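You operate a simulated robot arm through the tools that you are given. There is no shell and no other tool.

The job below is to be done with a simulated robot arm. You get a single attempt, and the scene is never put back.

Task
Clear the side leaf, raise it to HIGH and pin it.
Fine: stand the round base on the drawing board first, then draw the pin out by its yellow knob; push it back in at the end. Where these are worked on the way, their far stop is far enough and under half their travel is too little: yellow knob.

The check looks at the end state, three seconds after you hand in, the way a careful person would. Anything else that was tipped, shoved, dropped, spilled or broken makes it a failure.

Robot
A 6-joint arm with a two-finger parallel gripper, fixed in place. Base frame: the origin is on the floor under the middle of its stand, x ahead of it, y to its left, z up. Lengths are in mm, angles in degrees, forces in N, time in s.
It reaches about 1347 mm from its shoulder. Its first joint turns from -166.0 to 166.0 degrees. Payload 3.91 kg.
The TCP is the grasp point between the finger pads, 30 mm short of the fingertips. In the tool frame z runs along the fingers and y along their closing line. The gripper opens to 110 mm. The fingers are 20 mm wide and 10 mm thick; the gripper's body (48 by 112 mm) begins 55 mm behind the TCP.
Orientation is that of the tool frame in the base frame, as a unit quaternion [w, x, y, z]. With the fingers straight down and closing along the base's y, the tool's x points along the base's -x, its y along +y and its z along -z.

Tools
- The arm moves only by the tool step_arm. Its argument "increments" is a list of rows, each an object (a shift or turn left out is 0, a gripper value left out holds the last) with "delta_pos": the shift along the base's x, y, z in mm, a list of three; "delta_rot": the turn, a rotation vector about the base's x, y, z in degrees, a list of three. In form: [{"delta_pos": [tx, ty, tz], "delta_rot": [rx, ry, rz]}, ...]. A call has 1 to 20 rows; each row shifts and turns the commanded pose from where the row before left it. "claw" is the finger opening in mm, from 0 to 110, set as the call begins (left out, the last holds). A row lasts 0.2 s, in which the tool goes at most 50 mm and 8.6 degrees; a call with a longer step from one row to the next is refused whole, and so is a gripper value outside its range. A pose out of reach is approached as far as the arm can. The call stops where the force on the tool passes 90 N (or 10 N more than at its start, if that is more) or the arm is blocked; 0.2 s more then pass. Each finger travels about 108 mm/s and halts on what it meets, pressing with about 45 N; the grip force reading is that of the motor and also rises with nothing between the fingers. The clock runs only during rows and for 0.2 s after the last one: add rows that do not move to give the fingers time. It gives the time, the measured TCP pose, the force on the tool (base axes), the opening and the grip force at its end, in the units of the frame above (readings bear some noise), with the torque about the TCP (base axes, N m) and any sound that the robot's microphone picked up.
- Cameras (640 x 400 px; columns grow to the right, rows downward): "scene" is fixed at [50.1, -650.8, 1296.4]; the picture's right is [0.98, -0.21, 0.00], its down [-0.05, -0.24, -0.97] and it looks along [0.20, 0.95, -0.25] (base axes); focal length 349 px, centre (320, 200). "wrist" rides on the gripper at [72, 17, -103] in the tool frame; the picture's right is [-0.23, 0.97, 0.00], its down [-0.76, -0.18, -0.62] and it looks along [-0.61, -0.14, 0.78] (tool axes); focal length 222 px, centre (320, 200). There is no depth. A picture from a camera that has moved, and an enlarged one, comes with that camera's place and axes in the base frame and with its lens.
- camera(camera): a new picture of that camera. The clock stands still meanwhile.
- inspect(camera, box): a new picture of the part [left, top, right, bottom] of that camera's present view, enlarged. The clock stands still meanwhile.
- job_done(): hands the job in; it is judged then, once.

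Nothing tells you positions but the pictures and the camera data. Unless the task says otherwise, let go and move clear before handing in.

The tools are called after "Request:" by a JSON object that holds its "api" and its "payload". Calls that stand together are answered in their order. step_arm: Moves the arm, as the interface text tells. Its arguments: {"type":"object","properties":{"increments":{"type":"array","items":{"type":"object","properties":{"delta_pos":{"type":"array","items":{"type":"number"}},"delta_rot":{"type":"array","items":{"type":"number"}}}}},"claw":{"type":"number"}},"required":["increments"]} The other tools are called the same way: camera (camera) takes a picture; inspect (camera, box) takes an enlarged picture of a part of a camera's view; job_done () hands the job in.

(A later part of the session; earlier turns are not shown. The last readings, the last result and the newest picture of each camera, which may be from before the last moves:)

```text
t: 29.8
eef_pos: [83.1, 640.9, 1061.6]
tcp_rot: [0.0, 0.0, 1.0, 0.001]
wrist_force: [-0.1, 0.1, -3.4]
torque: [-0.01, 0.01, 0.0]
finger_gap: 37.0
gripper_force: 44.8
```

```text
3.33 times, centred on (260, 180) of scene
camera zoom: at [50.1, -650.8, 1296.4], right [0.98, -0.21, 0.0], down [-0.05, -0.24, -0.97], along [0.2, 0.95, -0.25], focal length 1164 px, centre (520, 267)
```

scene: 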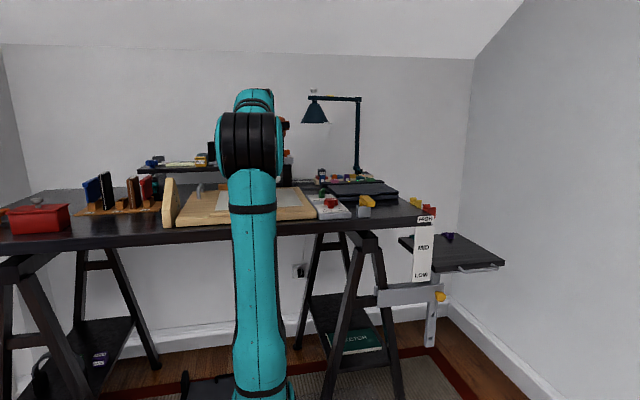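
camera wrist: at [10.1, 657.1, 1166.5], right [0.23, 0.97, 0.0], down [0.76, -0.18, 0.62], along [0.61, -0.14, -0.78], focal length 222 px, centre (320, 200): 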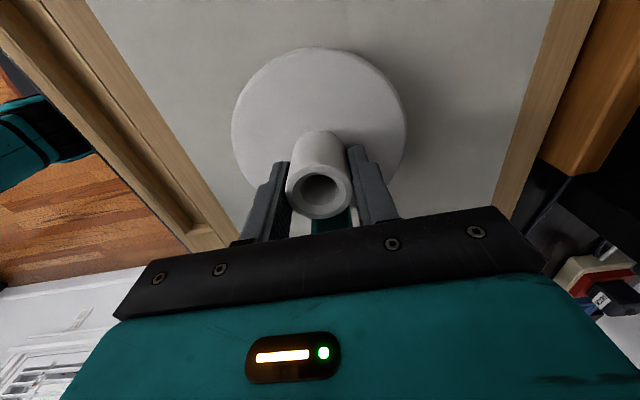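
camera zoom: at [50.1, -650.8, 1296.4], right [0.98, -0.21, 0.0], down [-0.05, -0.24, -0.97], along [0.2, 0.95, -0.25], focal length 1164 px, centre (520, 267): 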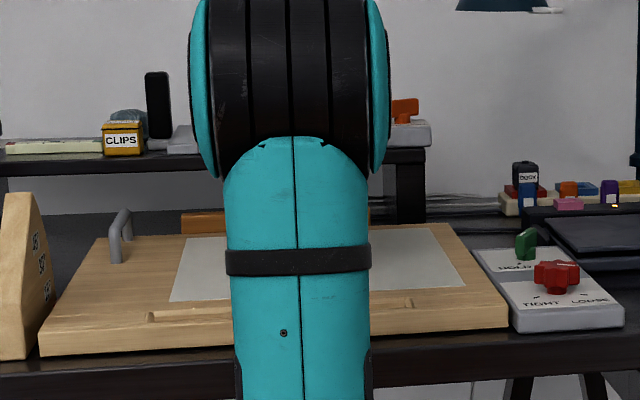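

The disc is well inside the paper. I'll descend in small steps and watch the vertical force for contact.

Request:
{"api": "step_arm", "payload": {"increments": [{"delta_pos": [0, 0, -5]}, {"delta_pos": [0, 0, -4]}, {"delta_pos": [0, 0, -3]}, {"delta_pos": [0, 0, 0]}]}}

Request:
{"api": "camera", "payload": {"camera": "wrist"}}

```text
t: 30.8
eef_pos: [83.4, 640.7, 1049.1]
tcp_rot: [0.0, 0.0, 1.0, 0.001]
wrist_force: [-0.5, -0.9, -3.3]
torque: [-0.04, -0.01, 0.01]
finger_gap: 36.8
gripper_force: 45.0
```

```text
taken
camera wrist: at [9.7, 656.9, 1154.6], right [0.23, 0.97, 0.0], down [0.76, -0.18, 0.62], along [0.61, -0.14, -0.78], focal length 222 px, centre (320, 200)
```

wrist: 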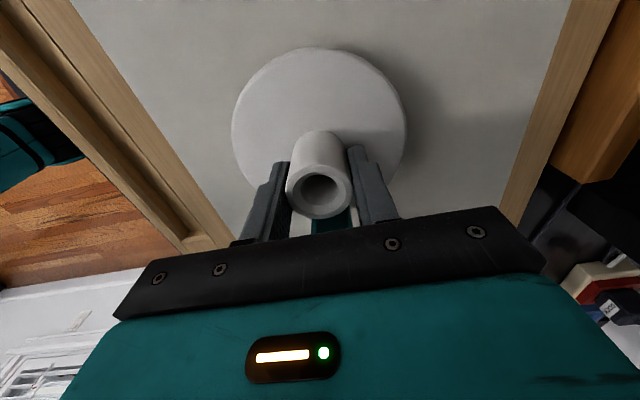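

Request:
{"api": "step_arm", "payload": {"increments": [{"delta_pos": [0, 0, -3]}, {"delta_pos": [0, 0, -3]}, {"delta_pos": [0, 0, 0]}]}}

Request:
{"api": "inspect", "payload": {"camera": "wrist", "box": [200, 20, 480, 195]}}

```text
t: 31.6
eef_pos: [83.4, 639.2, 1045.2]
tcp_rot: [0.0, 0.001, 1.0, 0.001]
wrist_force: [0.2, 0.6, -3.4]
torque: [-0.01, 0.04, -0.01]
finger_gap: 36.8
gripper_force: 44.5
```

```text
2.29 times, centred on (340, 108) of wrist
camera zoom: at [9.8, 656.7, 1148.8], right [0.23, 0.97, 0.0], down [0.76, -0.18, 0.62], along [0.61, -0.14, -0.78], focal length 508 px, centre (274, 411)
```

zoom: 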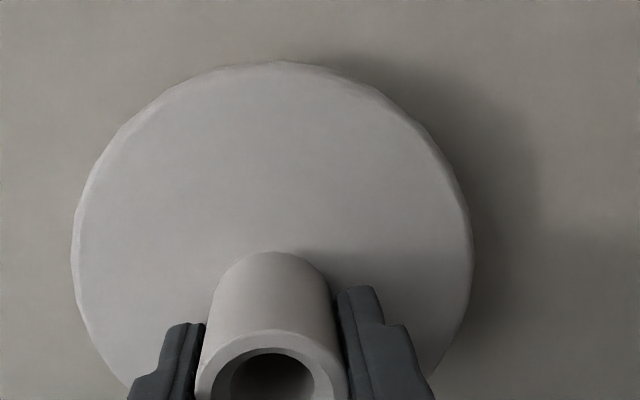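

The shadow shows the disc is still in the air. I'll keep descending in 2 mm steps.

Request:
{"api": "step_arm", "payload": {"increments": [{"delta_pos": [0, 0, -2]}, {"delta_pos": [0, 0, -2]}, {"delta_pos": [0, 0, 0]}]}}

Request:
{"api": "step_arm", "payload": {"increments": [{"delta_pos": [0, 0, -2]}, {"delta_pos": [0, 0, 0]}]}}

Request:
{"api": "inspect", "payload": {"camera": "wrist", "box": [200, 20, 480, 195]}}

```text
t: 32.4
eef_pos: [82.4, 639.6, 1040.2]
tcp_rot: [0.001, 0.0, 1.0, 0.001]
wrist_force: [0.0, 0.3, -2.5]
torque: [-0.05, 0.04, 0.05]
finger_gap: 36.8
gripper_force: 45.3
```

```text
t: 33.0
eef_pos: [82.4, 640.4, 1038.1]
tcp_rot: [0.0, 0.0, 1.0, 0.002]
wrist_force: [-0.7, -0.5, -3.1]
torque: [-0.01, -0.02, -0.01]
finger_gap: 36.8
gripper_force: 44.9
```

```text
2.29 times, centred on (340, 108) of wrist
camera zoom: at [9.8, 657.1, 1142.2], right [0.23, 0.97, 0.0], down [0.76, -0.18, 0.62], along [0.61, -0.14, -0.78], focal length 508 px, centre (274, 411)
```

zoom: 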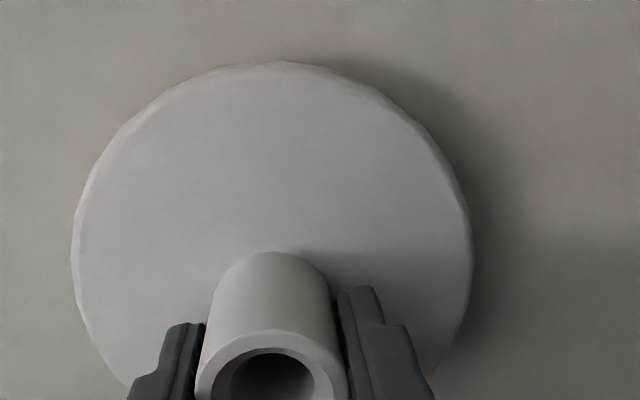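

Request:
{"api": "step_arm", "payload": {"increments": [{"delta_pos": [0, 0, -2]}, {"delta_pos": [0, 0, 0]}]}}

Request:
{"api": "step_arm", "payload": {"increments": [{"delta_pos": [0, 0, -2]}, {"delta_pos": [0, 0, 0]}]}}

Request:
{"api": "inspect", "payload": {"camera": "wrist", "box": [200, 20, 480, 195]}}

```text
t: 33.6
eef_pos: [83.6, 639.0, 1036.1]
tcp_rot: [0.001, -0.001, 1.0, 0.002]
wrist_force: [-0.1, -0.2, -2.9]
torque: [0.0, 0.04, -0.02]
finger_gap: 37.1
gripper_force: 46.0
```

```text
t: 34.2
eef_pos: [82.9, 639.9, 1034.2]
tcp_rot: [-0.001, 0.0, 1.0, 0.003]
wrist_force: [0.0, 0.6, -1.9]
torque: [-0.01, 0.01, -0.02]
finger_gap: 37.0
gripper_force: 45.5
```

```text
2.29 times, centred on (340, 108) of wrist
camera zoom: at [9.6, 657.3, 1138.4], right [0.23, 0.97, 0.0], down [0.76, -0.18, 0.62], along [0.61, -0.14, -0.78], focal length 508 px, centre (274, 411)
```

zoom: 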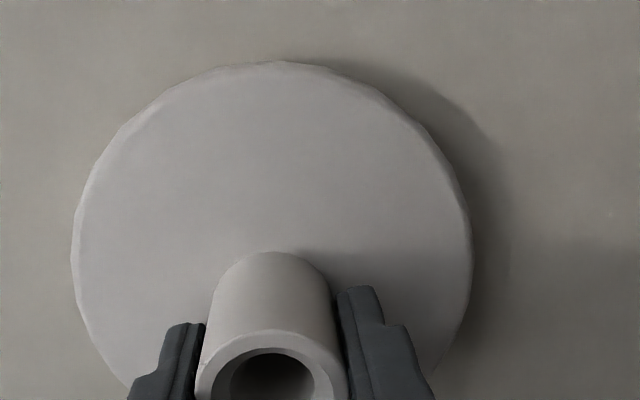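

Request:
{"api": "step_arm", "payload": {"increments": [{"delta_pos": [0, 0, -1.5]}, {"delta_pos": [0, 0, 0]}]}}

Request:
{"api": "step_arm", "payload": {"increments": [{"delta_pos": [0, 0, -1.5]}, {"delta_pos": [0, 0, 0]}]}}

Request:
{"api": "inspect", "payload": {"camera": "wrist", "box": [200, 20, 480, 195]}}

```text
t: 34.8
eef_pos: [82.9, 639.4, 1033.1]
tcp_rot: [-0.001, 0.0, 1.0, 0.003]
wrist_force: [0.8, 5.2, 12.4]
torque: [-0.51, 0.06, -0.02]
finger_gap: 36.7
gripper_force: 44.8
```

```text
t: 35.4
eef_pos: [83.6, 640.3, 1033.6]
tcp_rot: [0.0, -0.001, 1.0, 0.003]
wrist_force: [-1.5, 15.8, 36.4]
torque: [-0.82, -0.13, 0.01]
finger_gap: 36.7
gripper_force: 44.5
```

```text
2.29 times, centred on (340, 108) of wrist
camera zoom: at [9.7, 656.8, 1137.2], right [0.23, 0.97, 0.01], down [0.76, -0.18, 0.62], along [0.61, -0.14, -0.78], focal length 508 px, centre (274, 411)
```

zoom: 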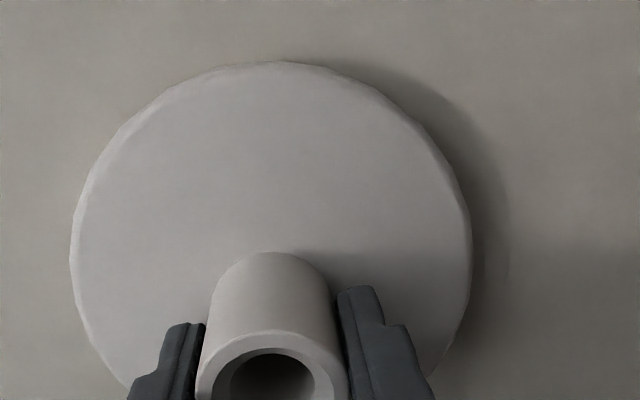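

The disc has touched down and is now pressing at about 36 N, mostly on its front rim. I'll back off slightly to unload it before opening.

Request:
{"api": "step_arm", "payload": {"increments": [{"delta_pos": [0, 0, 1]}, {"delta_pos": [0, 0, 0.8]}, {"delta_pos": [0, 0, 0]}]}}

```text
t: 36.2
eef_pos: [82.7, 639.2, 1032.0]
tcp_rot: [0.0, 0.0, 1.0, 0.0]
wrist_force: [-5.2, 4.7, 14.4]
torque: [-0.12, -0.32, 0.11]
finger_gap: 37.2
gripper_force: 44.9
```

Request:
{"api": "step_arm", "payload": {"increments": [{"delta_pos": [0, 0, 0.6]}, {"delta_pos": [0, 0, 0]}]}}

```text
t: 36.8
eef_pos: [83.5, 639.6, 1032.9]
tcp_rot: [0.0, 0.0, 1.0, 0.002]
wrist_force: [-0.1, -0.2, -3.0]
torque: [-0.03, 0.02, 0.01]
finger_gap: 37.1
gripper_force: 44.9
```

The load is hanging again with the disc within a fraction of a millimetre of the board. I'll lower 0.4 mm and open gently.

Request:
{"api": "step_arm", "payload": {"increments": [{"delta_pos": [0, 0, -0.4]}, {"delta_pos": [0, 0, 0]}]}}

Request:
{"api": "step_arm", "payload": {"increments": [{"delta_pos": [0, 0, 0]}, {"delta_pos": [0, 0, 0]}, {"delta_pos": [0, 0, 0]}], "claw": 46}}

Request:
{"api": "inspect", "payload": {"camera": "wrist", "box": [200, 20, 480, 195]}}

```text
t: 37.4
eef_pos: [83.2, 639.3, 1032.7]
tcp_rot: [0.0, -0.001, 1.0, 0.001]
wrist_force: [0.2, -1.0, -2.9]
torque: [-0.01, -0.01, -0.03]
finger_gap: 36.6
gripper_force: 45.0
```

```text
t: 38.2
eef_pos: [83.4, 640.0, 1033.2]
tcp_rot: [0.0, 0.0, 1.0, 0.002]
wrist_force: [-0.2, -0.3, 0.0]
torque: [0.01, 0.0, 0.0]
finger_gap: 45.9
gripper_force: 0.0
```

```text
2.29 times, centred on (340, 108) of wrist
camera zoom: at [10.5, 656.7, 1138.0], right [0.23, 0.97, 0.0], down [0.76, -0.18, 0.62], along [0.61, -0.14, -0.78], focal length 508 px, centre (274, 411)
```

zoom: 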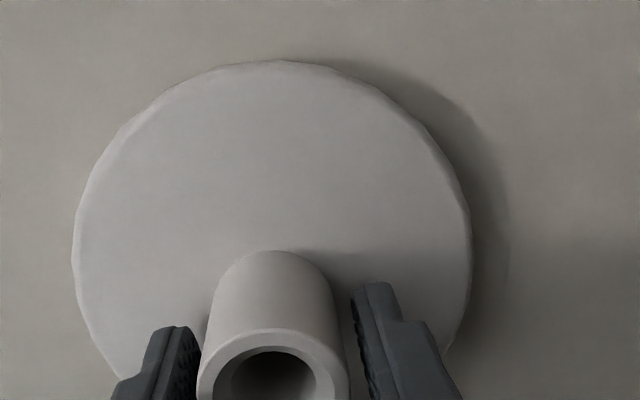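

The base is released and standing. I'll open further, rise straight up and check it.

Request:
{"api": "step_arm", "payload": {"increments": [{"delta_pos": [0, 0, 0]}, {"delta_pos": [0, 0, 0]}, {"delta_pos": [0, 0, 8]}, {"delta_pos": [0, 0, 12]}, {"delta_pos": [0, 0, 15]}, {"delta_pos": [0, 0, 20]}, {"delta_pos": [0, 0, 25]}, {"delta_pos": [0, 0, 25]}, {"delta_pos": [0, 0, 20]}], "claw": 66}}

Request:
{"api": "camera", "payload": {"camera": "wrist"}}

Request:
{"api": "camera", "payload": {"camera": "scene"}}

```text
t: 40.2
eef_pos: [84.6, 639.2, 1159.2]
tcp_rot: [0.0, 0.0, 1.0, 0.002]
wrist_force: [1.0, 0.6, -0.5]
torque: [0.02, 0.01, 0.03]
finger_gap: 65.8
gripper_force: 0.0
```

```text
taken
camera wrist: at [10.9, 656.9, 1263.6], right [0.23, 0.97, 0.0], down [0.76, -0.18, 0.62], along [0.61, -0.14, -0.78], focal length 222 px, centre (320, 200)
```

wrist: 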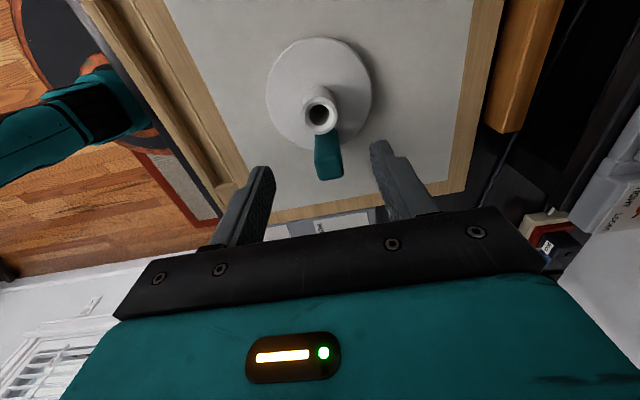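

```text
taken
```

scene: 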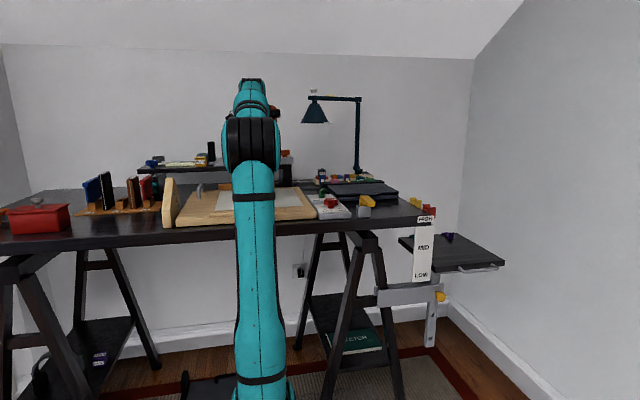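

The round base stands on the drawing board with its block upright. Next is the pin: I'll move back out over the front right, yawing the gripper so I can later point it horizontally at the knob.

Request:
{"api": "step_arm", "payload": {"increments": [{"delta_pos": [15, -10, 5], "delta_rot": [0, 0, 4]}, {"delta_pos": [29, -19, 5], "delta_rot": [0, 0, 8]}, {"delta_pos": [29, -19, 5], "delta_rot": [0, 0, 8]}, {"delta_pos": [29, -19, 5], "delta_rot": [0, 0, 8]}, {"delta_pos": [29, -19, 5], "delta_rot": [0, 0, 8]}, {"delta_pos": [29, -19, 5], "delta_rot": [0, 0, 8]}, {"delta_pos": [29, -19, 0], "delta_rot": [0, 0, 8]}, {"delta_pos": [29, -19, 0], "delta_rot": [0, 0, 8]}, {"delta_pos": [29, -19, 0], "delta_rot": [0, 0, 8]}, {"delta_pos": [29, -19, 0], "delta_rot": [0, 0, 8]}, {"delta_pos": [29, -19, 0], "delta_rot": [0, 0, 8]}, {"delta_pos": [29, -19, 0], "delta_rot": [0, 0, 8]}, {"delta_pos": [29, -19, 0], "delta_rot": [0, 0, 8]}, {"delta_pos": [20, -14, 0], "delta_rot": [0, 0, 7]}]}}

Request:
{"api": "camera", "payload": {"camera": "scene"}}

Request:
{"api": "camera", "payload": {"camera": "wrist"}}

```text
t: 43.2
eef_pos: [465.8, 387.7, 1187.5]
tcp_rot: [0.001, 0.805, -0.593, -0.001]
wrist_force: [0.5, -0.9, 0.4]
torque: [0.03, -0.01, 0.02]
finger_gap: 65.9
gripper_force: 0.1
```

```text
taken
```

scene: 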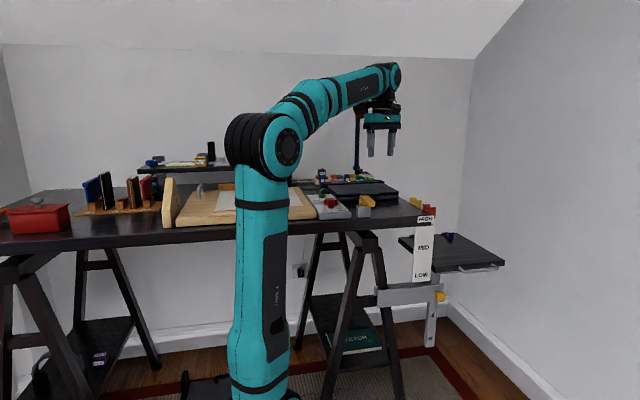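

```text
taken
camera wrist: at [471.2, 313.2, 1292.5], right [-1.0, -0.07, 0.0], down [-0.05, 0.78, 0.62], along [-0.05, 0.62, -0.78], focal length 222 px, centre (320, 200)
```

wrist: 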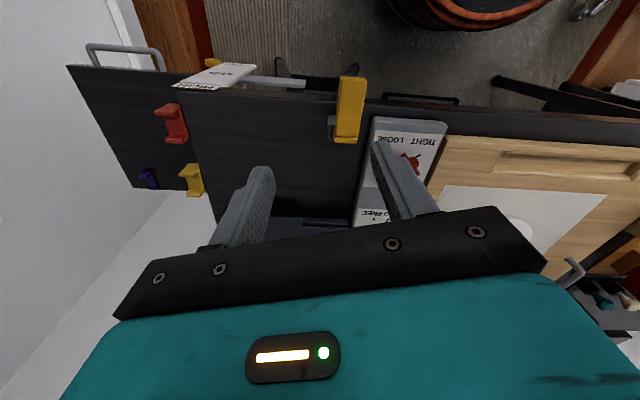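

Next I'll finish the yaw while moving out in front of the desk's right end.

Request:
{"api": "step_arm", "payload": {"increments": [{"delta_pos": [25, -25, -5], "delta_rot": [0, 0, 7.2]}, {"delta_pos": [30, -30, -8], "delta_rot": [0, 0, 7.2]}, {"delta_pos": [30, -30, -10], "delta_rot": [0, 0, 7.2]}, {"delta_pos": [30, -30, -10], "delta_rot": [0, 0, 7.2]}, {"delta_pos": [30, -20, -10], "delta_rot": [0, 0, 7.3]}, {"delta_pos": [20, -10, -10]}]}}

Request:
{"api": "camera", "payload": {"camera": "scene"}}

Request:
{"api": "camera", "payload": {"camera": "wrist"}}

```text
t: 44.6
eef_pos: [631.9, 241.2, 1134.8]
tcp_rot: [0.002, 0.949, -0.316, 0.0]
wrist_force: [-0.6, 0.1, -0.5]
torque: [0.01, -0.06, 0.01]
finger_gap: 65.8
gripper_force: 0.1
```

```text
taken
```

scene: 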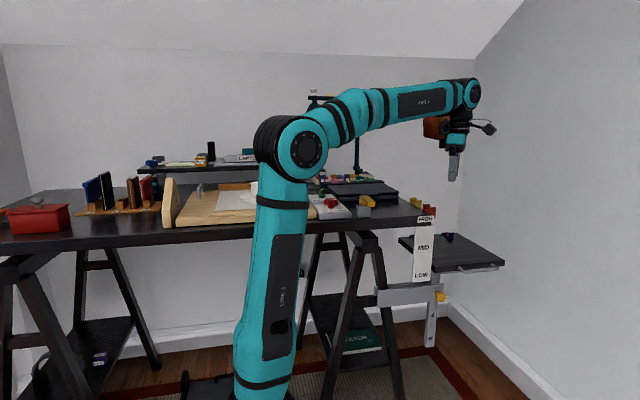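

```text
taken
camera wrist: at [679.3, 185.0, 1240.0], right [-0.77, -0.64, 0.0], down [-0.5, 0.6, 0.62], along [-0.4, 0.48, -0.78], focal length 222 px, centre (320, 200)
```

wrist: 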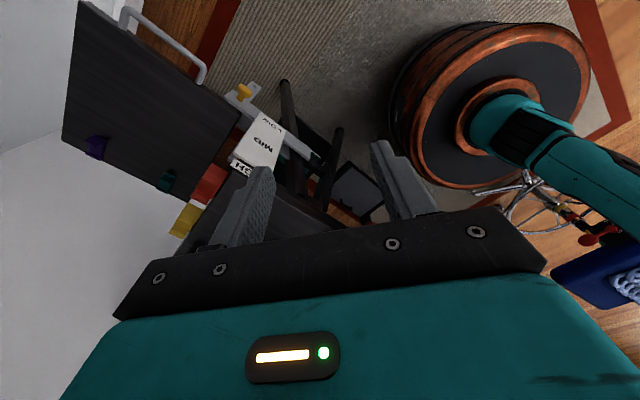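

The gripper's camera side now faces away from the desk. I'll tilt the tool toward horizontal, pointing at the knob from the front left, while descending in front of the desk.

Request:
{"api": "step_arm", "payload": {"increments": [{"delta_pos": [2, 2, -35], "delta_rot": [6.56, -4.92, 0]}, {"delta_pos": [2, 2, -35], "delta_rot": [6.56, -4.92, 0]}, {"delta_pos": [2, 2, -35], "delta_rot": [6.56, -4.92, 0]}, {"delta_pos": [2, 2, -35], "delta_rot": [6.56, -4.92, 0]}, {"delta_pos": [2, 2, -35], "delta_rot": [6.56, -4.92, 0]}, {"delta_pos": [2, 2, -35], "delta_rot": [6.56, -4.92, 0]}]}}

Request:
{"api": "camera", "payload": {"camera": "scene"}}

Request:
{"api": "camera", "payload": {"camera": "wrist"}}

```text
t: 46.0
eef_pos: [643.2, 256.3, 924.8]
tcp_rot: [-0.394, 0.863, -0.287, 0.132]
wrist_force: [-1.0, 0.1, 0.7]
torque: [-0.05, -0.01, -0.01]
finger_gap: 65.8
gripper_force: 0.0
```

```text
taken
```

scene: 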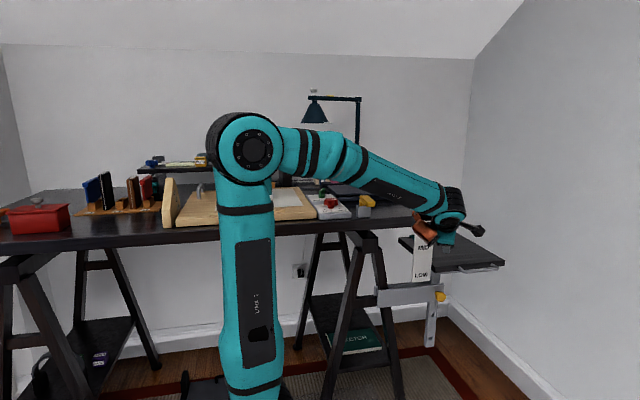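

```text
taken
camera wrist: at [647.6, 141.6, 981.0], right [-0.56, -0.37, -0.74], down [-0.82, 0.17, 0.54], along [-0.07, 0.91, -0.41], focal length 222 px, centre (320, 200)
```

wrist: 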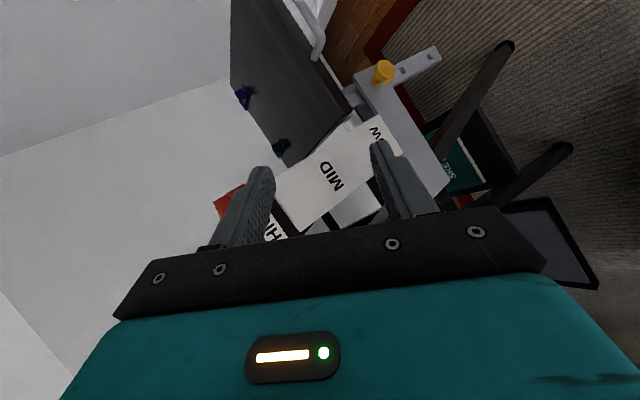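

The tilt is going well and the knob, holes and scale are visible. I'll finish tilting to horizontal and descend to knob height.

Request:
{"api": "step_arm", "payload": {"increments": [{"delta_pos": [2, 2, -40], "delta_rot": [6.56, -4.92, 0]}, {"delta_pos": [2, 2, -40], "delta_rot": [6.56, -4.92, 0]}, {"delta_pos": [2, 2, -40], "delta_rot": [6.56, -4.92, 0]}, {"delta_pos": [2, 2, -40], "delta_rot": [6.56, -4.92, 0]}, {"delta_pos": [2, 2, -40], "delta_rot": [6.4, -4.8, 0]}, {"delta_pos": [2, 2, -40]}, {"delta_pos": [2, 2, -40]}, {"delta_pos": [0, 0, -20]}]}}

Request:
{"api": "camera", "payload": {"camera": "scene"}}

Request:
{"api": "camera", "payload": {"camera": "wrist"}}

```text
t: 47.8
eef_pos: [634.8, 306.3, 901.4]
tcp_rot: [-0.44, 0.833, -0.305, 0.143]
wrist_force: [0.2, 0.1, -1.3]
torque: [-0.02, -0.04, 0.01]
finger_gap: 65.8
gripper_force: 0.0
out of reach, approached as far as the arm can: row 1, 2, 3, 4, 5, 6, 7, 8
```

```text
taken
```

scene: 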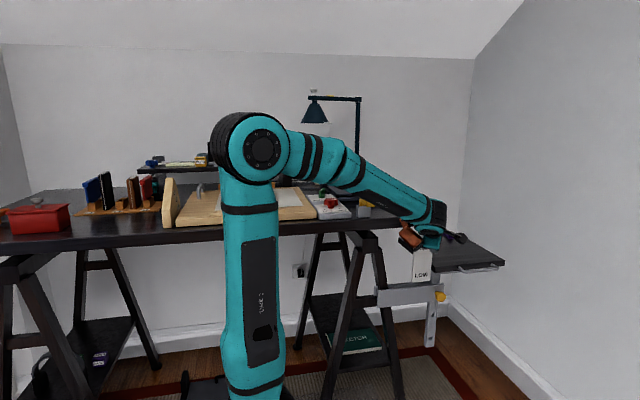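

```text
taken
camera wrist: at [632.0, 188.0, 945.9], right [-0.55, -0.27, -0.79], down [-0.84, 0.16, 0.52], along [-0.02, 0.95, -0.31], focal length 222 px, centre (320, 200)
```

wrist: 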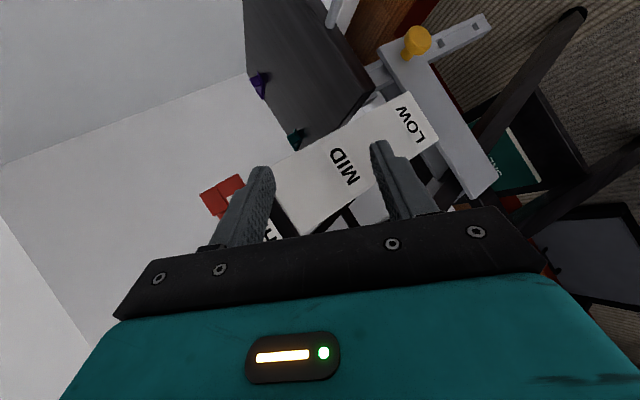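

The wrist has hit a joint limit in this roll. The mirror roll (camera on the left, desk side) should be reachable, so I'll back away from the desk and roll the tool 180° about its own axis.

Request:
{"api": "step_arm", "payload": {"increments": [{"delta_pos": [0, -25, 10]}, {"delta_pos": [0, -30, 10]}, {"delta_pos": [0, -25, 10]}, {"delta_pos": [0, 0, 0], "delta_rot": [4.13, 5.27, -4.68]}, {"delta_pos": [0, 0, 0], "delta_rot": [4.13, 5.27, -4.68]}, {"delta_pos": [0, 0, 0], "delta_rot": [4.13, 5.27, -4.68]}, {"delta_pos": [0, 0, 0], "delta_rot": [4.13, 5.27, -4.68]}, {"delta_pos": [0, 0, 0], "delta_rot": [4.13, 5.27, -4.68]}, {"delta_pos": [0, 0, 0], "delta_rot": [4.13, 5.27, -4.68]}, {"delta_pos": [0, 0, 0], "delta_rot": [4.13, 5.27, -4.68]}, {"delta_pos": [0, 0, 0], "delta_rot": [4.13, 5.27, -4.68]}, {"delta_pos": [0, 0, 0], "delta_rot": [4.13, 5.27, -4.68]}, {"delta_pos": [0, 0, 0], "delta_rot": [4.13, 5.27, -4.68]}, {"delta_pos": [0, 0, 0], "delta_rot": [4.13, 5.27, -4.68]}]}}

Request:
{"api": "camera", "payload": {"camera": "scene"}}

```text
t: 50.8
eef_pos: [634.1, 233.9, 944.0]
tcp_rot: [0.42, -0.372, 0.805, 0.194]
wrist_force: [-0.2, -0.8, -0.8]
torque: [0.0, 0.01, 0.03]
finger_gap: 66.1
gripper_force: 0.1
out of reach, approached as far as the arm can: row 1, 2
```

```text
taken
```

scene: 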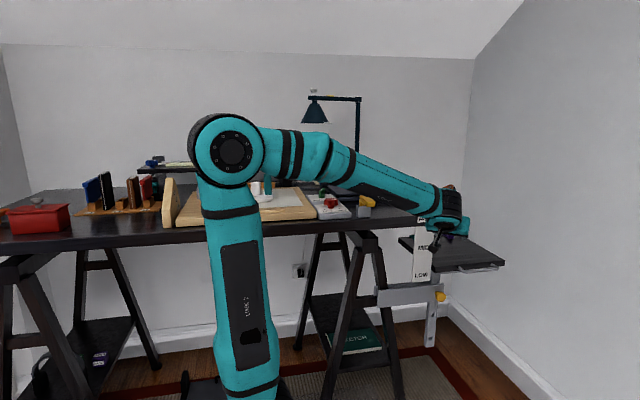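

The roll is half done with no limit hit. I'll complete it.

Request:
{"api": "step_arm", "payload": {"increments": [{"delta_rot": [4.36, 5.13, -4.7]}, {"delta_rot": [4.36, 5.13, -4.7]}, {"delta_rot": [4.36, 5.13, -4.7]}, {"delta_rot": [4.36, 5.13, -4.7]}, {"delta_rot": [4.36, 5.13, -4.7]}, {"delta_rot": [4.36, 5.13, -4.7]}, {"delta_rot": [4.36, 5.13, -4.7]}, {"delta_rot": [4.36, 5.13, -4.7]}, {"delta_rot": [4.36, 5.13, -4.7]}, {"delta_rot": [4.36, 5.13, -4.7]}, {"delta_rot": [4.36, 5.13, -4.7]}]}}

Request:
{"api": "camera", "payload": {"camera": "scene"}}

Request:
{"api": "camera", "payload": {"camera": "wrist"}}

```text
t: 53.2
eef_pos: [634.5, 232.4, 944.2]
tcp_rot: [0.159, 0.309, 0.831, 0.434]
wrist_force: [0.4, -1.1, 1.0]
torque: [0.0, 0.0, 0.0]
finger_gap: 65.8
gripper_force: 0.0
```

```text
taken
```

scene: 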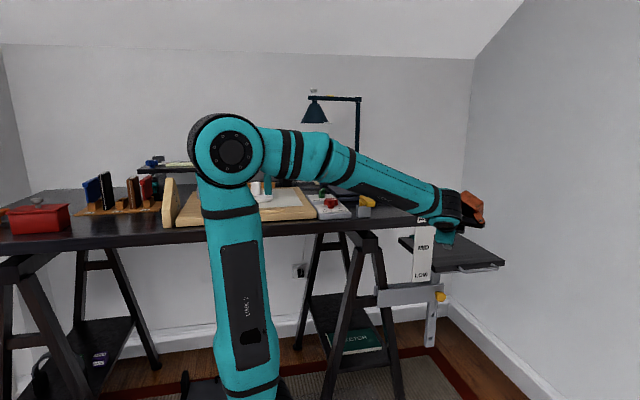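

```text
taken
camera wrist: at [529.4, 223.7, 1019.5], right [0.54, 0.27, 0.8], down [0.18, -0.96, 0.21], along [0.82, 0.03, -0.57], focal length 222 px, centre (320, 200)
```

wrist: 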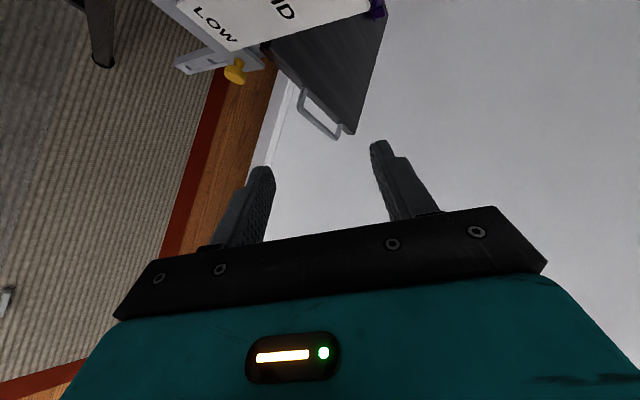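

The roll is complete with no limit hit. I'll tilt the last 35° to horizontal while descending toward knob height.

Request:
{"api": "step_arm", "payload": {"increments": [{"delta_pos": [2, 4, -36], "delta_rot": [5.3, -4.51, 0]}, {"delta_pos": [2, 4, -36], "delta_rot": [5.3, -4.51, 0]}, {"delta_pos": [2, 4, -36], "delta_rot": [5.3, -4.51, 0]}, {"delta_pos": [2, 4, -36], "delta_rot": [5.3, -4.51, 0]}, {"delta_pos": [2, 4, -36], "delta_rot": [5.3, -4.51, 0]}]}}

Request:
{"api": "camera", "payload": {"camera": "scene"}}

Request:
{"api": "camera", "payload": {"camera": "wrist"}}

```text
t: 54.4
eef_pos: [644.7, 250.2, 765.3]
tcp_rot: [0.245, 0.245, 0.663, 0.664]
wrist_force: [-0.8, -0.2, -0.4]
torque: [-0.03, 0.01, -0.02]
finger_gap: 65.9
gripper_force: 0.1
```

```text
taken
```

scene: 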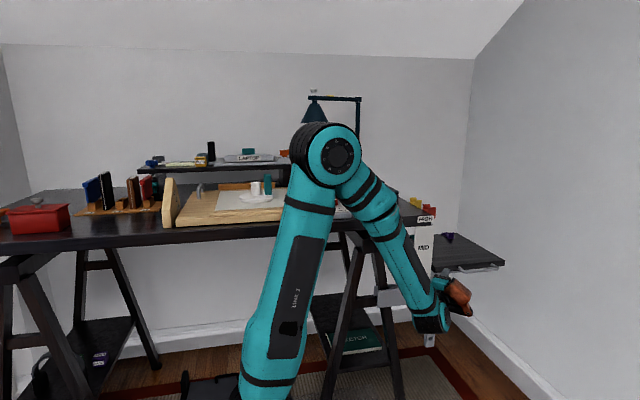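

```text
taken
camera wrist: at [521.2, 219.8, 783.2], right [0.17, -0.15, 0.97], down [0.17, -0.97, -0.18], along [0.97, 0.2, -0.14], focal length 222 px, centre (320, 200)
```

wrist: 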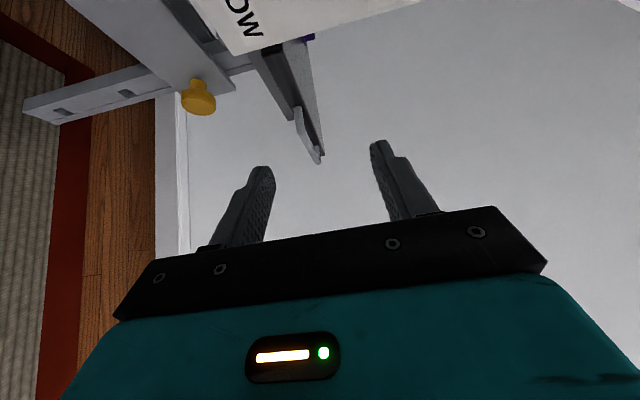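

The tool is horizontal now and the knob is clearly visible. I'll descend to knob height and take a refined look.

Request:
{"api": "step_arm", "payload": {"increments": [{"delta_pos": [3, 8, -36]}, {"delta_pos": [3, 8, -36]}, {"delta_pos": [3, 8, -36]}, {"delta_pos": [3, 8, -36]}, {"delta_pos": [0, 0, 0]}]}}

Request:
{"api": "camera", "payload": {"camera": "wrist"}}

Request:
{"api": "inspect", "payload": {"camera": "wrist", "box": [160, 0, 400, 180]}}

Request:
{"api": "camera", "payload": {"camera": "scene"}}

```text
t: 55.6
eef_pos: [658.8, 285.2, 621.2]
tcp_rot: [0.244, 0.246, 0.663, 0.664]
wrist_force: [-0.2, 1.0, 0.1]
torque: [0.02, 0.02, 0.0]
finger_gap: 66.0
gripper_force: 0.0
```

```text
taken
camera wrist: at [534.9, 255.0, 639.6], right [0.18, -0.15, 0.97], down [0.17, -0.97, -0.18], along [0.97, 0.2, -0.14], focal length 222 px, centre (320, 200)
```

wrist: 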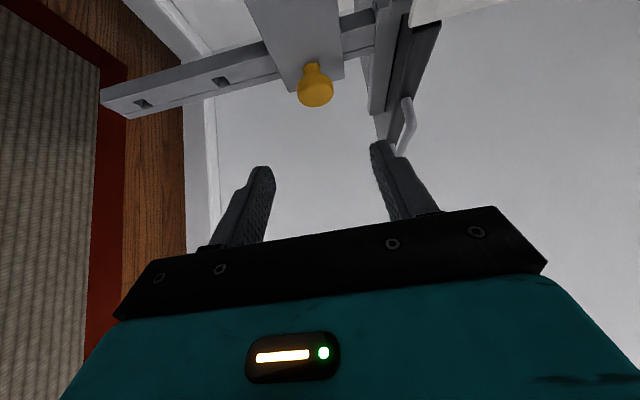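

```text
2.22 times, centred on (280, 90) of wrist
camera zoom: at [534.9, 255.0, 639.6], right [0.18, -0.15, 0.97], down [0.17, -0.97, -0.18], along [0.97, 0.2, -0.14], focal length 494 px, centre (409, 444)
```

zoom: 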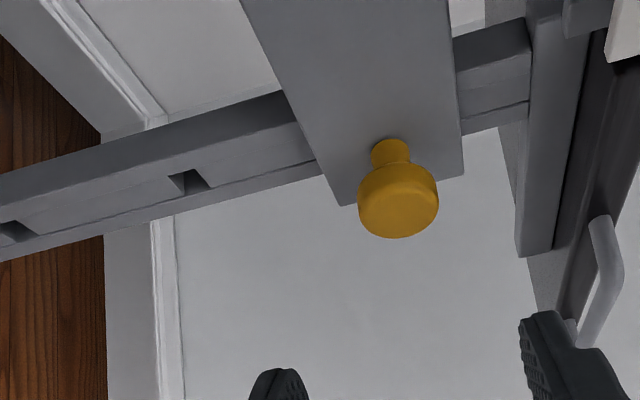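

```text
taken
```

scene: 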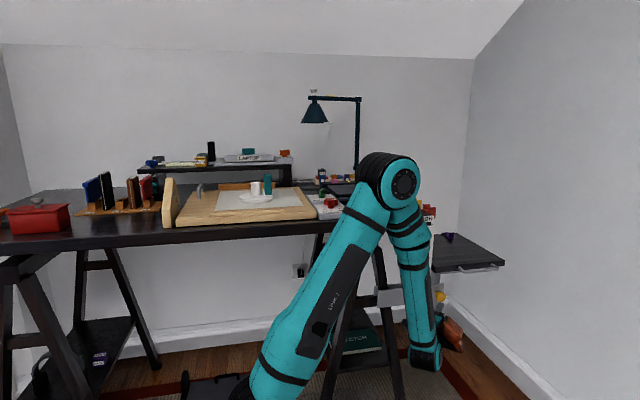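

The knob head is centred at about (738, 414, 621), with the plate behind it at y≈446. The fingers are above and below it, so I'll advance to straddle it.

Request:
{"api": "step_arm", "payload": {"increments": [{"delta_pos": [16, 24, 0]}, {"delta_pos": [18, 26, 0]}, {"delta_pos": [18, 26, 0]}, {"delta_pos": [12, 20, 0]}, {"delta_pos": [8, 13, 0]}, {"delta_pos": [0, 0, 0]}]}}

Request:
{"api": "camera", "payload": {"camera": "wrist"}}

Request:
{"api": "inspect", "payload": {"camera": "wrist", "box": [210, 60, 430, 220]}}

```text
t: 57.0
eef_pos: [727.5, 393.3, 621.0]
tcp_rot: [0.243, 0.246, 0.664, 0.663]
wrist_force: [-0.4, -0.9, -0.2]
torque: [-0.01, 0.01, 0.0]
finger_gap: 66.0
gripper_force: 0.0
```

```text
taken
camera wrist: at [603.9, 362.4, 640.1], right [0.18, -0.15, 0.97], down [0.17, -0.97, -0.18], along [0.97, 0.2, -0.15], focal length 222 px, centre (320, 200)
```

wrist: 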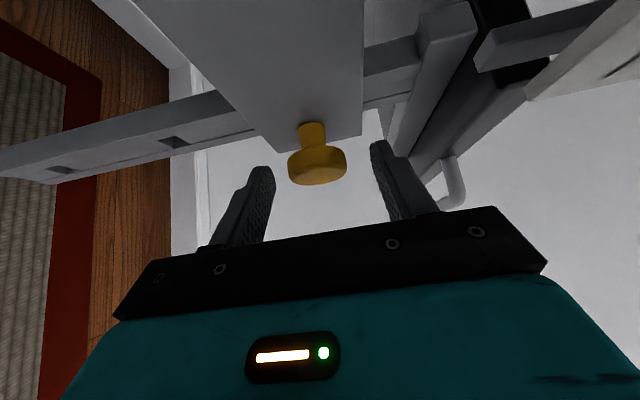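

```text
2.50 times, centred on (320, 140) of wrist
camera zoom: at [603.9, 362.4, 640.1], right [0.18, -0.15, 0.97], down [0.17, -0.97, -0.18], along [0.97, 0.2, -0.15], focal length 555 px, centre (320, 350)
```

zoom: 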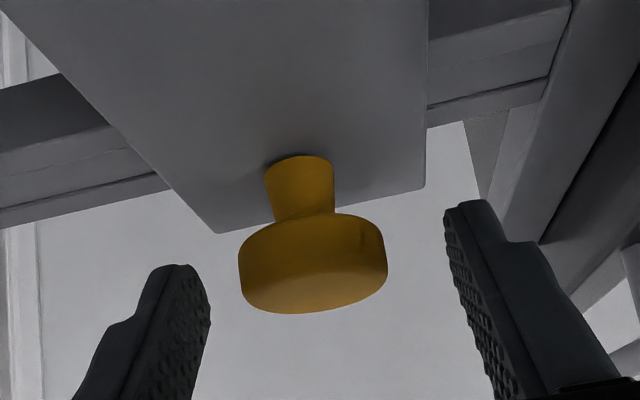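

The knob lies on the grip axis. I'll advance the last ~15 mm and close on the head.

Request:
{"api": "step_arm", "payload": {"increments": [{"delta_pos": [5, 6, 0]}, {"delta_pos": [4.5, 6, 0]}, {"delta_pos": [0, 0, 0]}]}}

Request:
{"api": "step_arm", "payload": {"increments": [{"delta_pos": [0, 0, 0]}, {"delta_pos": [0, 0, 0]}, {"delta_pos": [0, 0, 0]}], "claw": 46}}

Request:
{"api": "inspect", "payload": {"camera": "wrist", "box": [210, 60, 430, 220]}}

```text
t: 57.8
eef_pos: [737.2, 405.1, 620.8]
tcp_rot: [0.243, 0.246, 0.663, 0.664]
wrist_force: [0.4, 0.5, 0.4]
torque: [0.01, 0.0, 0.01]
finger_gap: 66.2
gripper_force: 0.1
```

```text
t: 58.6
eef_pos: [737.2, 405.4, 622.5]
tcp_rot: [0.243, 0.247, 0.663, 0.663]
wrist_force: [-0.6, 0.3, -0.1]
torque: [-0.03, -0.01, 0.06]
finger_gap: 46.0
gripper_force: 0.0
```

```text
2.50 times, centred on (320, 140) of wrist
camera zoom: at [614.2, 374.6, 640.2], right [0.18, -0.15, 0.97], down [0.17, -0.97, -0.18], along [0.97, 0.2, -0.14], focal length 555 px, centre (320, 350)
```

zoom: 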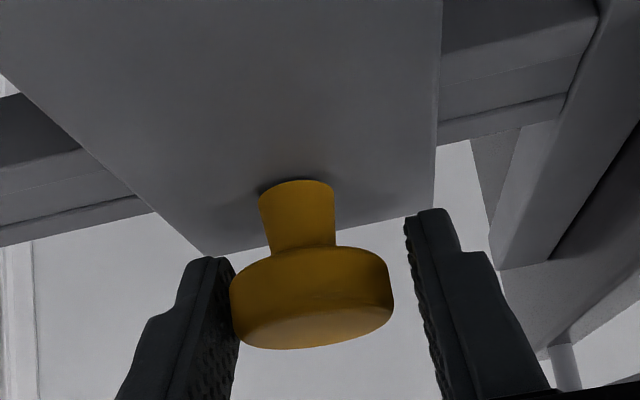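

The knob sits about 2.5 mm low between the fingers. I'll shift down slightly and grip.

Request:
{"api": "step_arm", "payload": {"increments": [{"delta_pos": [0, 0, -2.5]}, {"delta_pos": [0, 0, 0]}]}}

Request:
{"api": "step_arm", "payload": {"increments": [{"delta_pos": [0, 0, 0]}, {"delta_pos": [0, 0, 0]}, {"delta_pos": [0, 0, 0]}, {"delta_pos": [0, 0, 0]}], "claw": 32}}

Request:
{"api": "inspect", "payload": {"camera": "wrist", "box": [210, 60, 430, 220]}}

```text
t: 59.2
eef_pos: [738.1, 405.5, 618.8]
tcp_rot: [0.243, 0.246, 0.664, 0.663]
wrist_force: [-0.5, -0.1, 0.2]
torque: [0.01, 0.02, 0.03]
finger_gap: 45.8
gripper_force: 0.0
```

```text
t: 60.2
eef_pos: [736.1, 405.1, 619.9]
tcp_rot: [0.244, 0.246, 0.662, 0.664]
wrist_force: [1.8, -0.2, 20.6]
torque: [0.19, -0.04, 0.13]
finger_gap: 36.6
gripper_force: 44.6
```

```text
2.50 times, centred on (320, 140) of wrist
camera zoom: at [614.3, 374.7, 638.3], right [0.17, -0.15, 0.97], down [0.17, -0.97, -0.18], along [0.97, 0.2, -0.14], focal length 555 px, centre (320, 350)
```

zoom: 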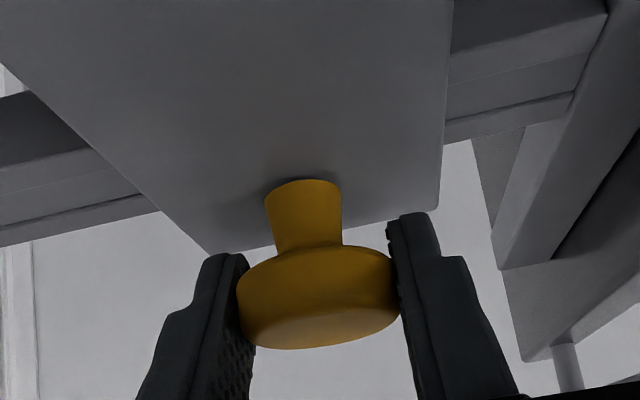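

I have the knob, with a 20 N vertical preload from a slight misalignment. I'll relieve that and then draw it slowly along -y.

Request:
{"api": "step_arm", "payload": {"increments": [{"delta_pos": [0, 0, 0.7]}, {"delta_pos": [0, 0, 0]}]}}

Request:
{"api": "step_arm", "payload": {"increments": [{"delta_pos": [0, -2, 0]}, {"delta_pos": [0, -3, 0]}, {"delta_pos": [0, -3, 0]}, {"delta_pos": [0, 0, 0]}]}}

Request:
{"api": "inspect", "payload": {"camera": "wrist", "box": [210, 60, 430, 220]}}

```text
t: 60.8
eef_pos: [737.5, 405.5, 620.7]
tcp_rot: [0.243, 0.247, 0.663, 0.663]
wrist_force: [7.6, -0.4, 17.3]
torque: [0.13, -0.07, -0.03]
finger_gap: 36.7
gripper_force: 45.1
```

```text
t: 61.8
eef_pos: [738.0, 397.2, 619.9]
tcp_rot: [0.243, 0.247, 0.663, 0.664]
wrist_force: [2.9, 0.3, 12.9]
torque: [0.12, -0.04, 0.32]
finger_gap: 37.0
gripper_force: 45.2
```

```text
2.50 times, centred on (320, 140) of wrist
camera zoom: at [614.3, 366.8, 638.6], right [0.18, -0.15, 0.97], down [0.17, -0.97, -0.18], along [0.97, 0.2, -0.14], focal length 555 px, centre (320, 350)
```

zoom: 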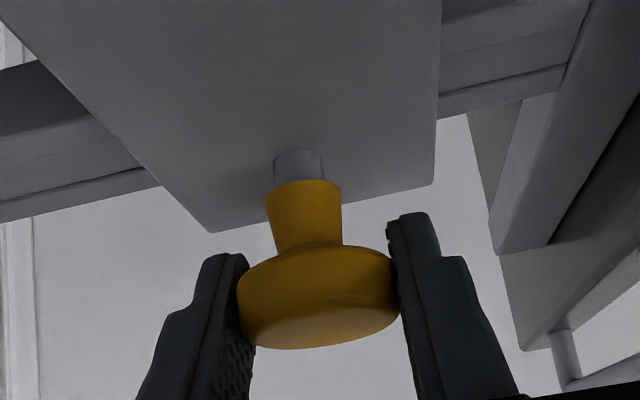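

The pin slides out easily, with about 8 mm of shaft visible. I'll keep drawing and watch for the stop.

Request:
{"api": "step_arm", "payload": {"increments": [{"delta_pos": [0, -3, 0]}, {"delta_pos": [0, -3, 0]}, {"delta_pos": [0, -3, 0]}, {"delta_pos": [0, -3, 0]}, {"delta_pos": [0, 0, 0]}]}}

Request:
{"api": "step_arm", "payload": {"increments": [{"delta_pos": [0, -3, 0]}, {"delta_pos": [0, -3, 0]}, {"delta_pos": [0, -3, 0]}, {"delta_pos": [0, 0, 0]}]}}

Request:
{"api": "inspect", "payload": {"camera": "wrist", "box": [210, 60, 430, 220]}}

```text
t: 63.0
eef_pos: [737.6, 386.5, 619.3]
tcp_rot: [0.244, 0.246, 0.664, 0.663]
wrist_force: [5.4, 0.1, 18.8]
torque: [0.22, -0.03, -0.19]
finger_gap: 36.6
gripper_force: 45.1
```

```text
t: 64.0
eef_pos: [736.6, 376.4, 620.3]
tcp_rot: [0.243, 0.246, 0.663, 0.664]
wrist_force: [11.2, -0.1, 21.9]
torque: [0.2, -0.1, 0.4]
finger_gap: 36.7
gripper_force: 44.7
```

```text
2.50 times, centred on (320, 140) of wrist
camera zoom: at [614.2, 345.4, 638.4], right [0.18, -0.15, 0.97], down [0.17, -0.97, -0.18], along [0.97, 0.2, -0.14], focal length 555 px, centre (320, 350)
```

zoom: 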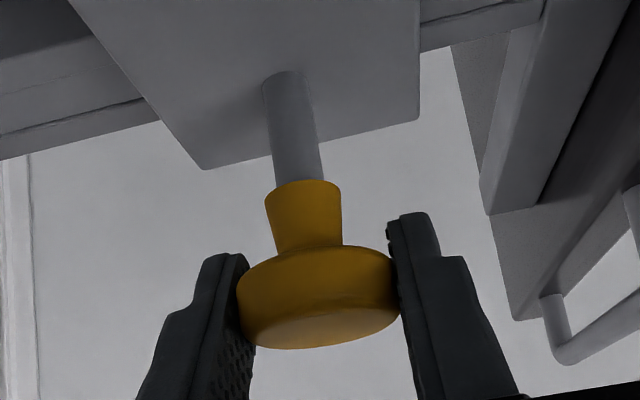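

Request:
{"api": "step_arm", "payload": {"increments": [{"delta_pos": [0.3, -3, 0.3]}, {"delta_pos": [0, -3, 0]}, {"delta_pos": [0, 0, 0]}]}}

Request:
{"api": "step_arm", "payload": {"increments": [{"delta_pos": [0, -3, 0]}, {"delta_pos": [0, -2, 0]}, {"delta_pos": [0, 0, 0]}]}}

Request:
{"api": "inspect", "payload": {"camera": "wrist", "box": [210, 60, 430, 220]}}

```text
t: 64.8
eef_pos: [738.4, 371.2, 619.2]
tcp_rot: [0.244, 0.246, 0.663, 0.664]
wrist_force: [16.4, 14.4, 18.2]
torque: [0.18, -0.03, -0.24]
finger_gap: 36.8
gripper_force: 45.3
```

```text
t: 65.6
eef_pos: [736.6, 365.9, 619.9]
tcp_rot: [0.243, 0.245, 0.664, 0.663]
wrist_force: [-11.8, 33.8, 19.7]
torque: [0.12, -0.11, 0.38]
finger_gap: 37.0
gripper_force: 44.9
```

```text
2.50 times, centred on (320, 140) of wrist
camera zoom: at [613.2, 334.7, 638.5], right [0.18, -0.15, 0.97], down [0.18, -0.97, -0.18], along [0.97, 0.2, -0.14], focal length 555 px, centre (320, 350)
```

zoom: 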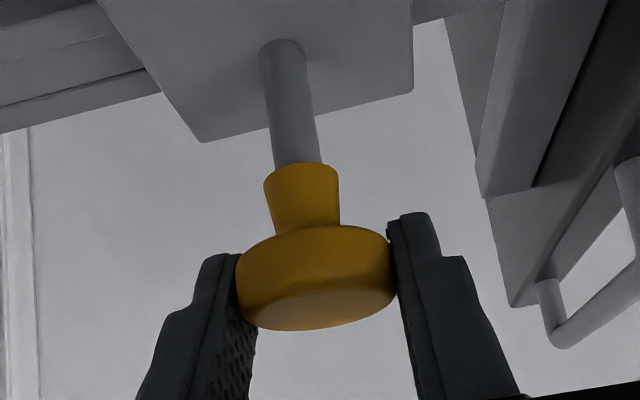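

The pull force jumped to 34 N and the head slipped a little in the grip, so the pin is at its far stop (about 35 mm out). I'll release it and see whether it stays out.

Request:
{"api": "step_arm", "payload": {"increments": [{"delta_pos": [0, 0, 0]}, {"delta_pos": [0, 0, 0]}, {"delta_pos": [0, 0, 0]}], "claw": 70}}

Request:
{"api": "inspect", "payload": {"camera": "wrist", "box": [210, 60, 430, 220]}}

```text
t: 66.4
eef_pos: [737.7, 365.3, 619.3]
tcp_rot: [0.244, 0.247, 0.664, 0.663]
wrist_force: [-0.6, -0.5, 0.1]
torque: [0.01, -0.03, -0.02]
finger_gap: 70.0
gripper_force: 0.2
```

```text
2.50 times, centred on (320, 140) of wrist
camera zoom: at [614.6, 334.2, 638.1], right [0.18, -0.15, 0.97], down [0.17, -0.97, -0.18], along [0.97, 0.2, -0.15], focal length 555 px, centre (320, 350)
```

zoom: 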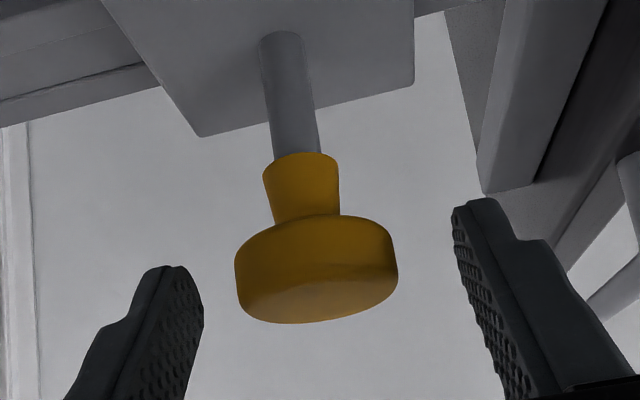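

The pin stays out. I'll back away from the knob, rise, and go look at the handle from the front.

Request:
{"api": "step_arm", "payload": {"increments": [{"delta_pos": [-8, -12, 0]}, {"delta_pos": [-18, -25, 0]}, {"delta_pos": [-18, -25, 0]}, {"delta_pos": [0, -20, 10]}, {"delta_pos": [10, -10, 30]}, {"delta_pos": [20, 0, 30]}, {"delta_pos": [25, 5, 30]}, {"delta_pos": [30, 5, 4]}, {"delta_pos": [25, 0, 0]}, {"delta_pos": [0, 0, 0]}]}}

Request:
{"api": "camera", "payload": {"camera": "wrist"}}

Request:
{"api": "inspect", "payload": {"camera": "wrist", "box": [220, 40, 440, 200]}}

Request:
{"api": "camera", "payload": {"camera": "scene"}}

```text
t: 68.6
eef_pos: [806.2, 284.4, 724.2]
tcp_rot: [0.243, 0.246, 0.663, 0.664]
wrist_force: [0.9, 0.5, -0.2]
torque: [0.03, -0.04, -0.06]
finger_gap: 70.0
gripper_force: 0.1
```

```text
taken
camera wrist: at [682.2, 253.4, 742.5], right [0.18, -0.15, 0.97], down [0.17, -0.97, -0.18], along [0.97, 0.2, -0.15], focal length 222 px, centre (320, 200)
```

wrist: 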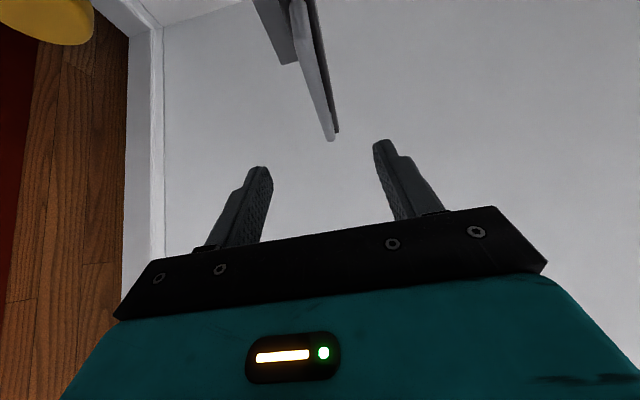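

```text
2.50 times, centred on (330, 120) of wrist
camera zoom: at [682.2, 253.4, 742.5], right [0.18, -0.15, 0.97], down [0.17, -0.97, -0.18], along [0.97, 0.2, -0.15], focal length 555 px, centre (295, 400)
```

zoom: 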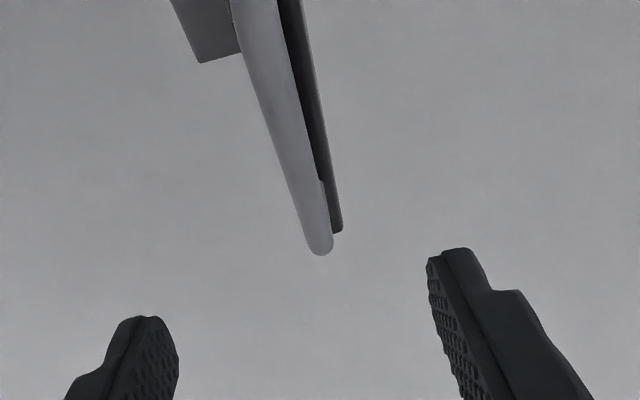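

```text
taken
```

scene: 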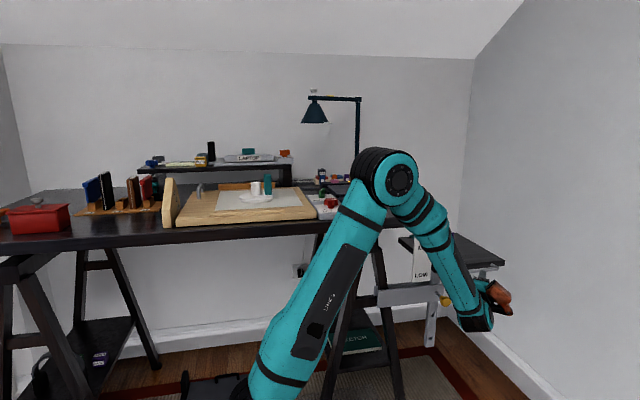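

The handle bar runs along x at y≈386, z≈725 and is about 11 mm thick. I'll advance so the fingers straddle it, one above and one below, stopping short of the leaf's edge.

Request:
{"api": "step_arm", "payload": {"increments": [{"delta_pos": [15, 24, 0]}, {"delta_pos": [17, 27, 0.5]}, {"delta_pos": [16, 25, 0]}, {"delta_pos": [12, 17, 0]}, {"delta_pos": [0, 0, 0]}]}}

Request:
{"api": "camera", "payload": {"camera": "wrist"}}

Request:
{"api": "inspect", "payload": {"camera": "wrist", "box": [210, 60, 430, 220]}}

```text
t: 69.8
eef_pos: [864.1, 377.3, 723.6]
tcp_rot: [0.242, 0.246, 0.664, 0.663]
wrist_force: [-0.2, -0.1, 0.5]
torque: [-0.01, -0.01, 0.06]
finger_gap: 70.0
gripper_force: 0.1
```

```text
taken
camera wrist: at [740.4, 345.6, 742.5], right [0.18, -0.15, 0.97], down [0.17, -0.97, -0.18], along [0.97, 0.2, -0.14], focal length 222 px, centre (320, 200)
```

wrist: 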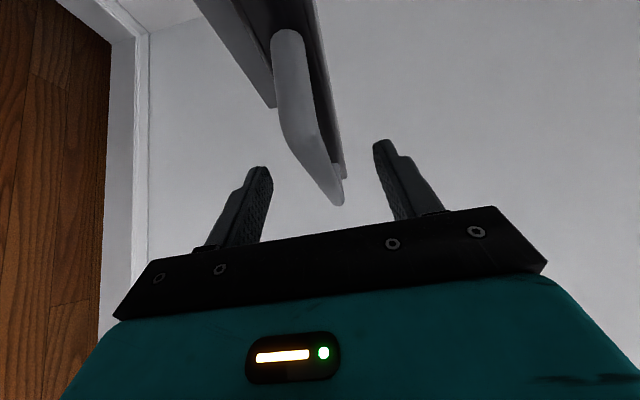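

```text
2.50 times, centred on (320, 140) of wrist
camera zoom: at [740.4, 345.6, 742.5], right [0.18, -0.15, 0.97], down [0.17, -0.97, -0.18], along [0.97, 0.2, -0.14], focal length 555 px, centre (320, 350)
```

zoom: 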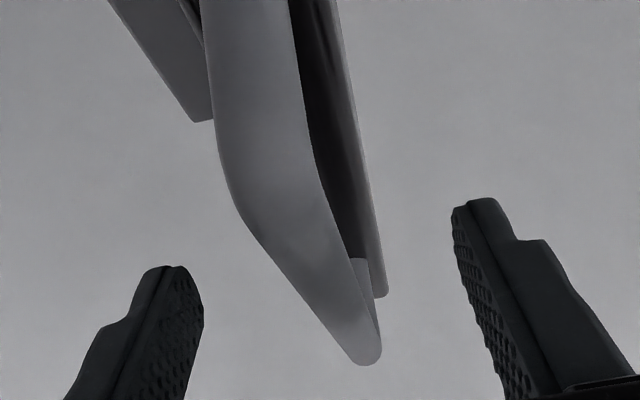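

The bar lies between the fingers, slightly low. I'll shift down a bit, close partway and check.

Request:
{"api": "step_arm", "payload": {"increments": [{"delta_pos": [0, 0, -2]}, {"delta_pos": [0, 0, 0]}, {"delta_pos": [0, 0, 0]}, {"delta_pos": [0, 0, 0]}], "claw": 24}}

Request:
{"api": "inspect", "payload": {"camera": "wrist", "box": [210, 60, 430, 220]}}

```text
t: 70.8
eef_pos: [862.4, 377.1, 721.5]
tcp_rot: [0.243, 0.246, 0.663, 0.663]
wrist_force: [1.0, 0.3, 0.7]
torque: [0.0, 0.0, 0.02]
finger_gap: 24.5
gripper_force: 0.7
```

```text
2.50 times, centred on (320, 140) of wrist
camera zoom: at [739.9, 345.5, 740.5], right [0.18, -0.15, 0.97], down [0.17, -0.97, -0.18], along [0.97, 0.2, -0.14], focal length 555 px, centre (320, 350)
```

zoom: 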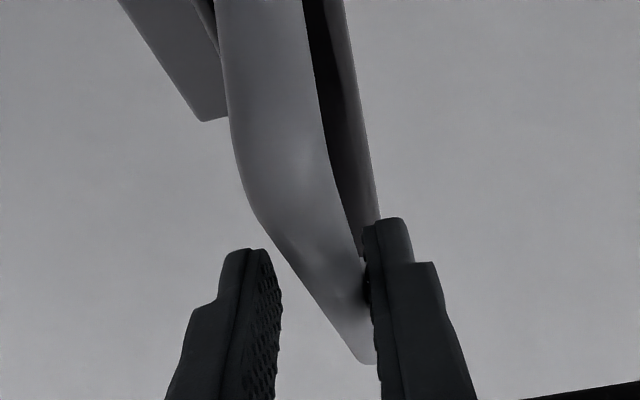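

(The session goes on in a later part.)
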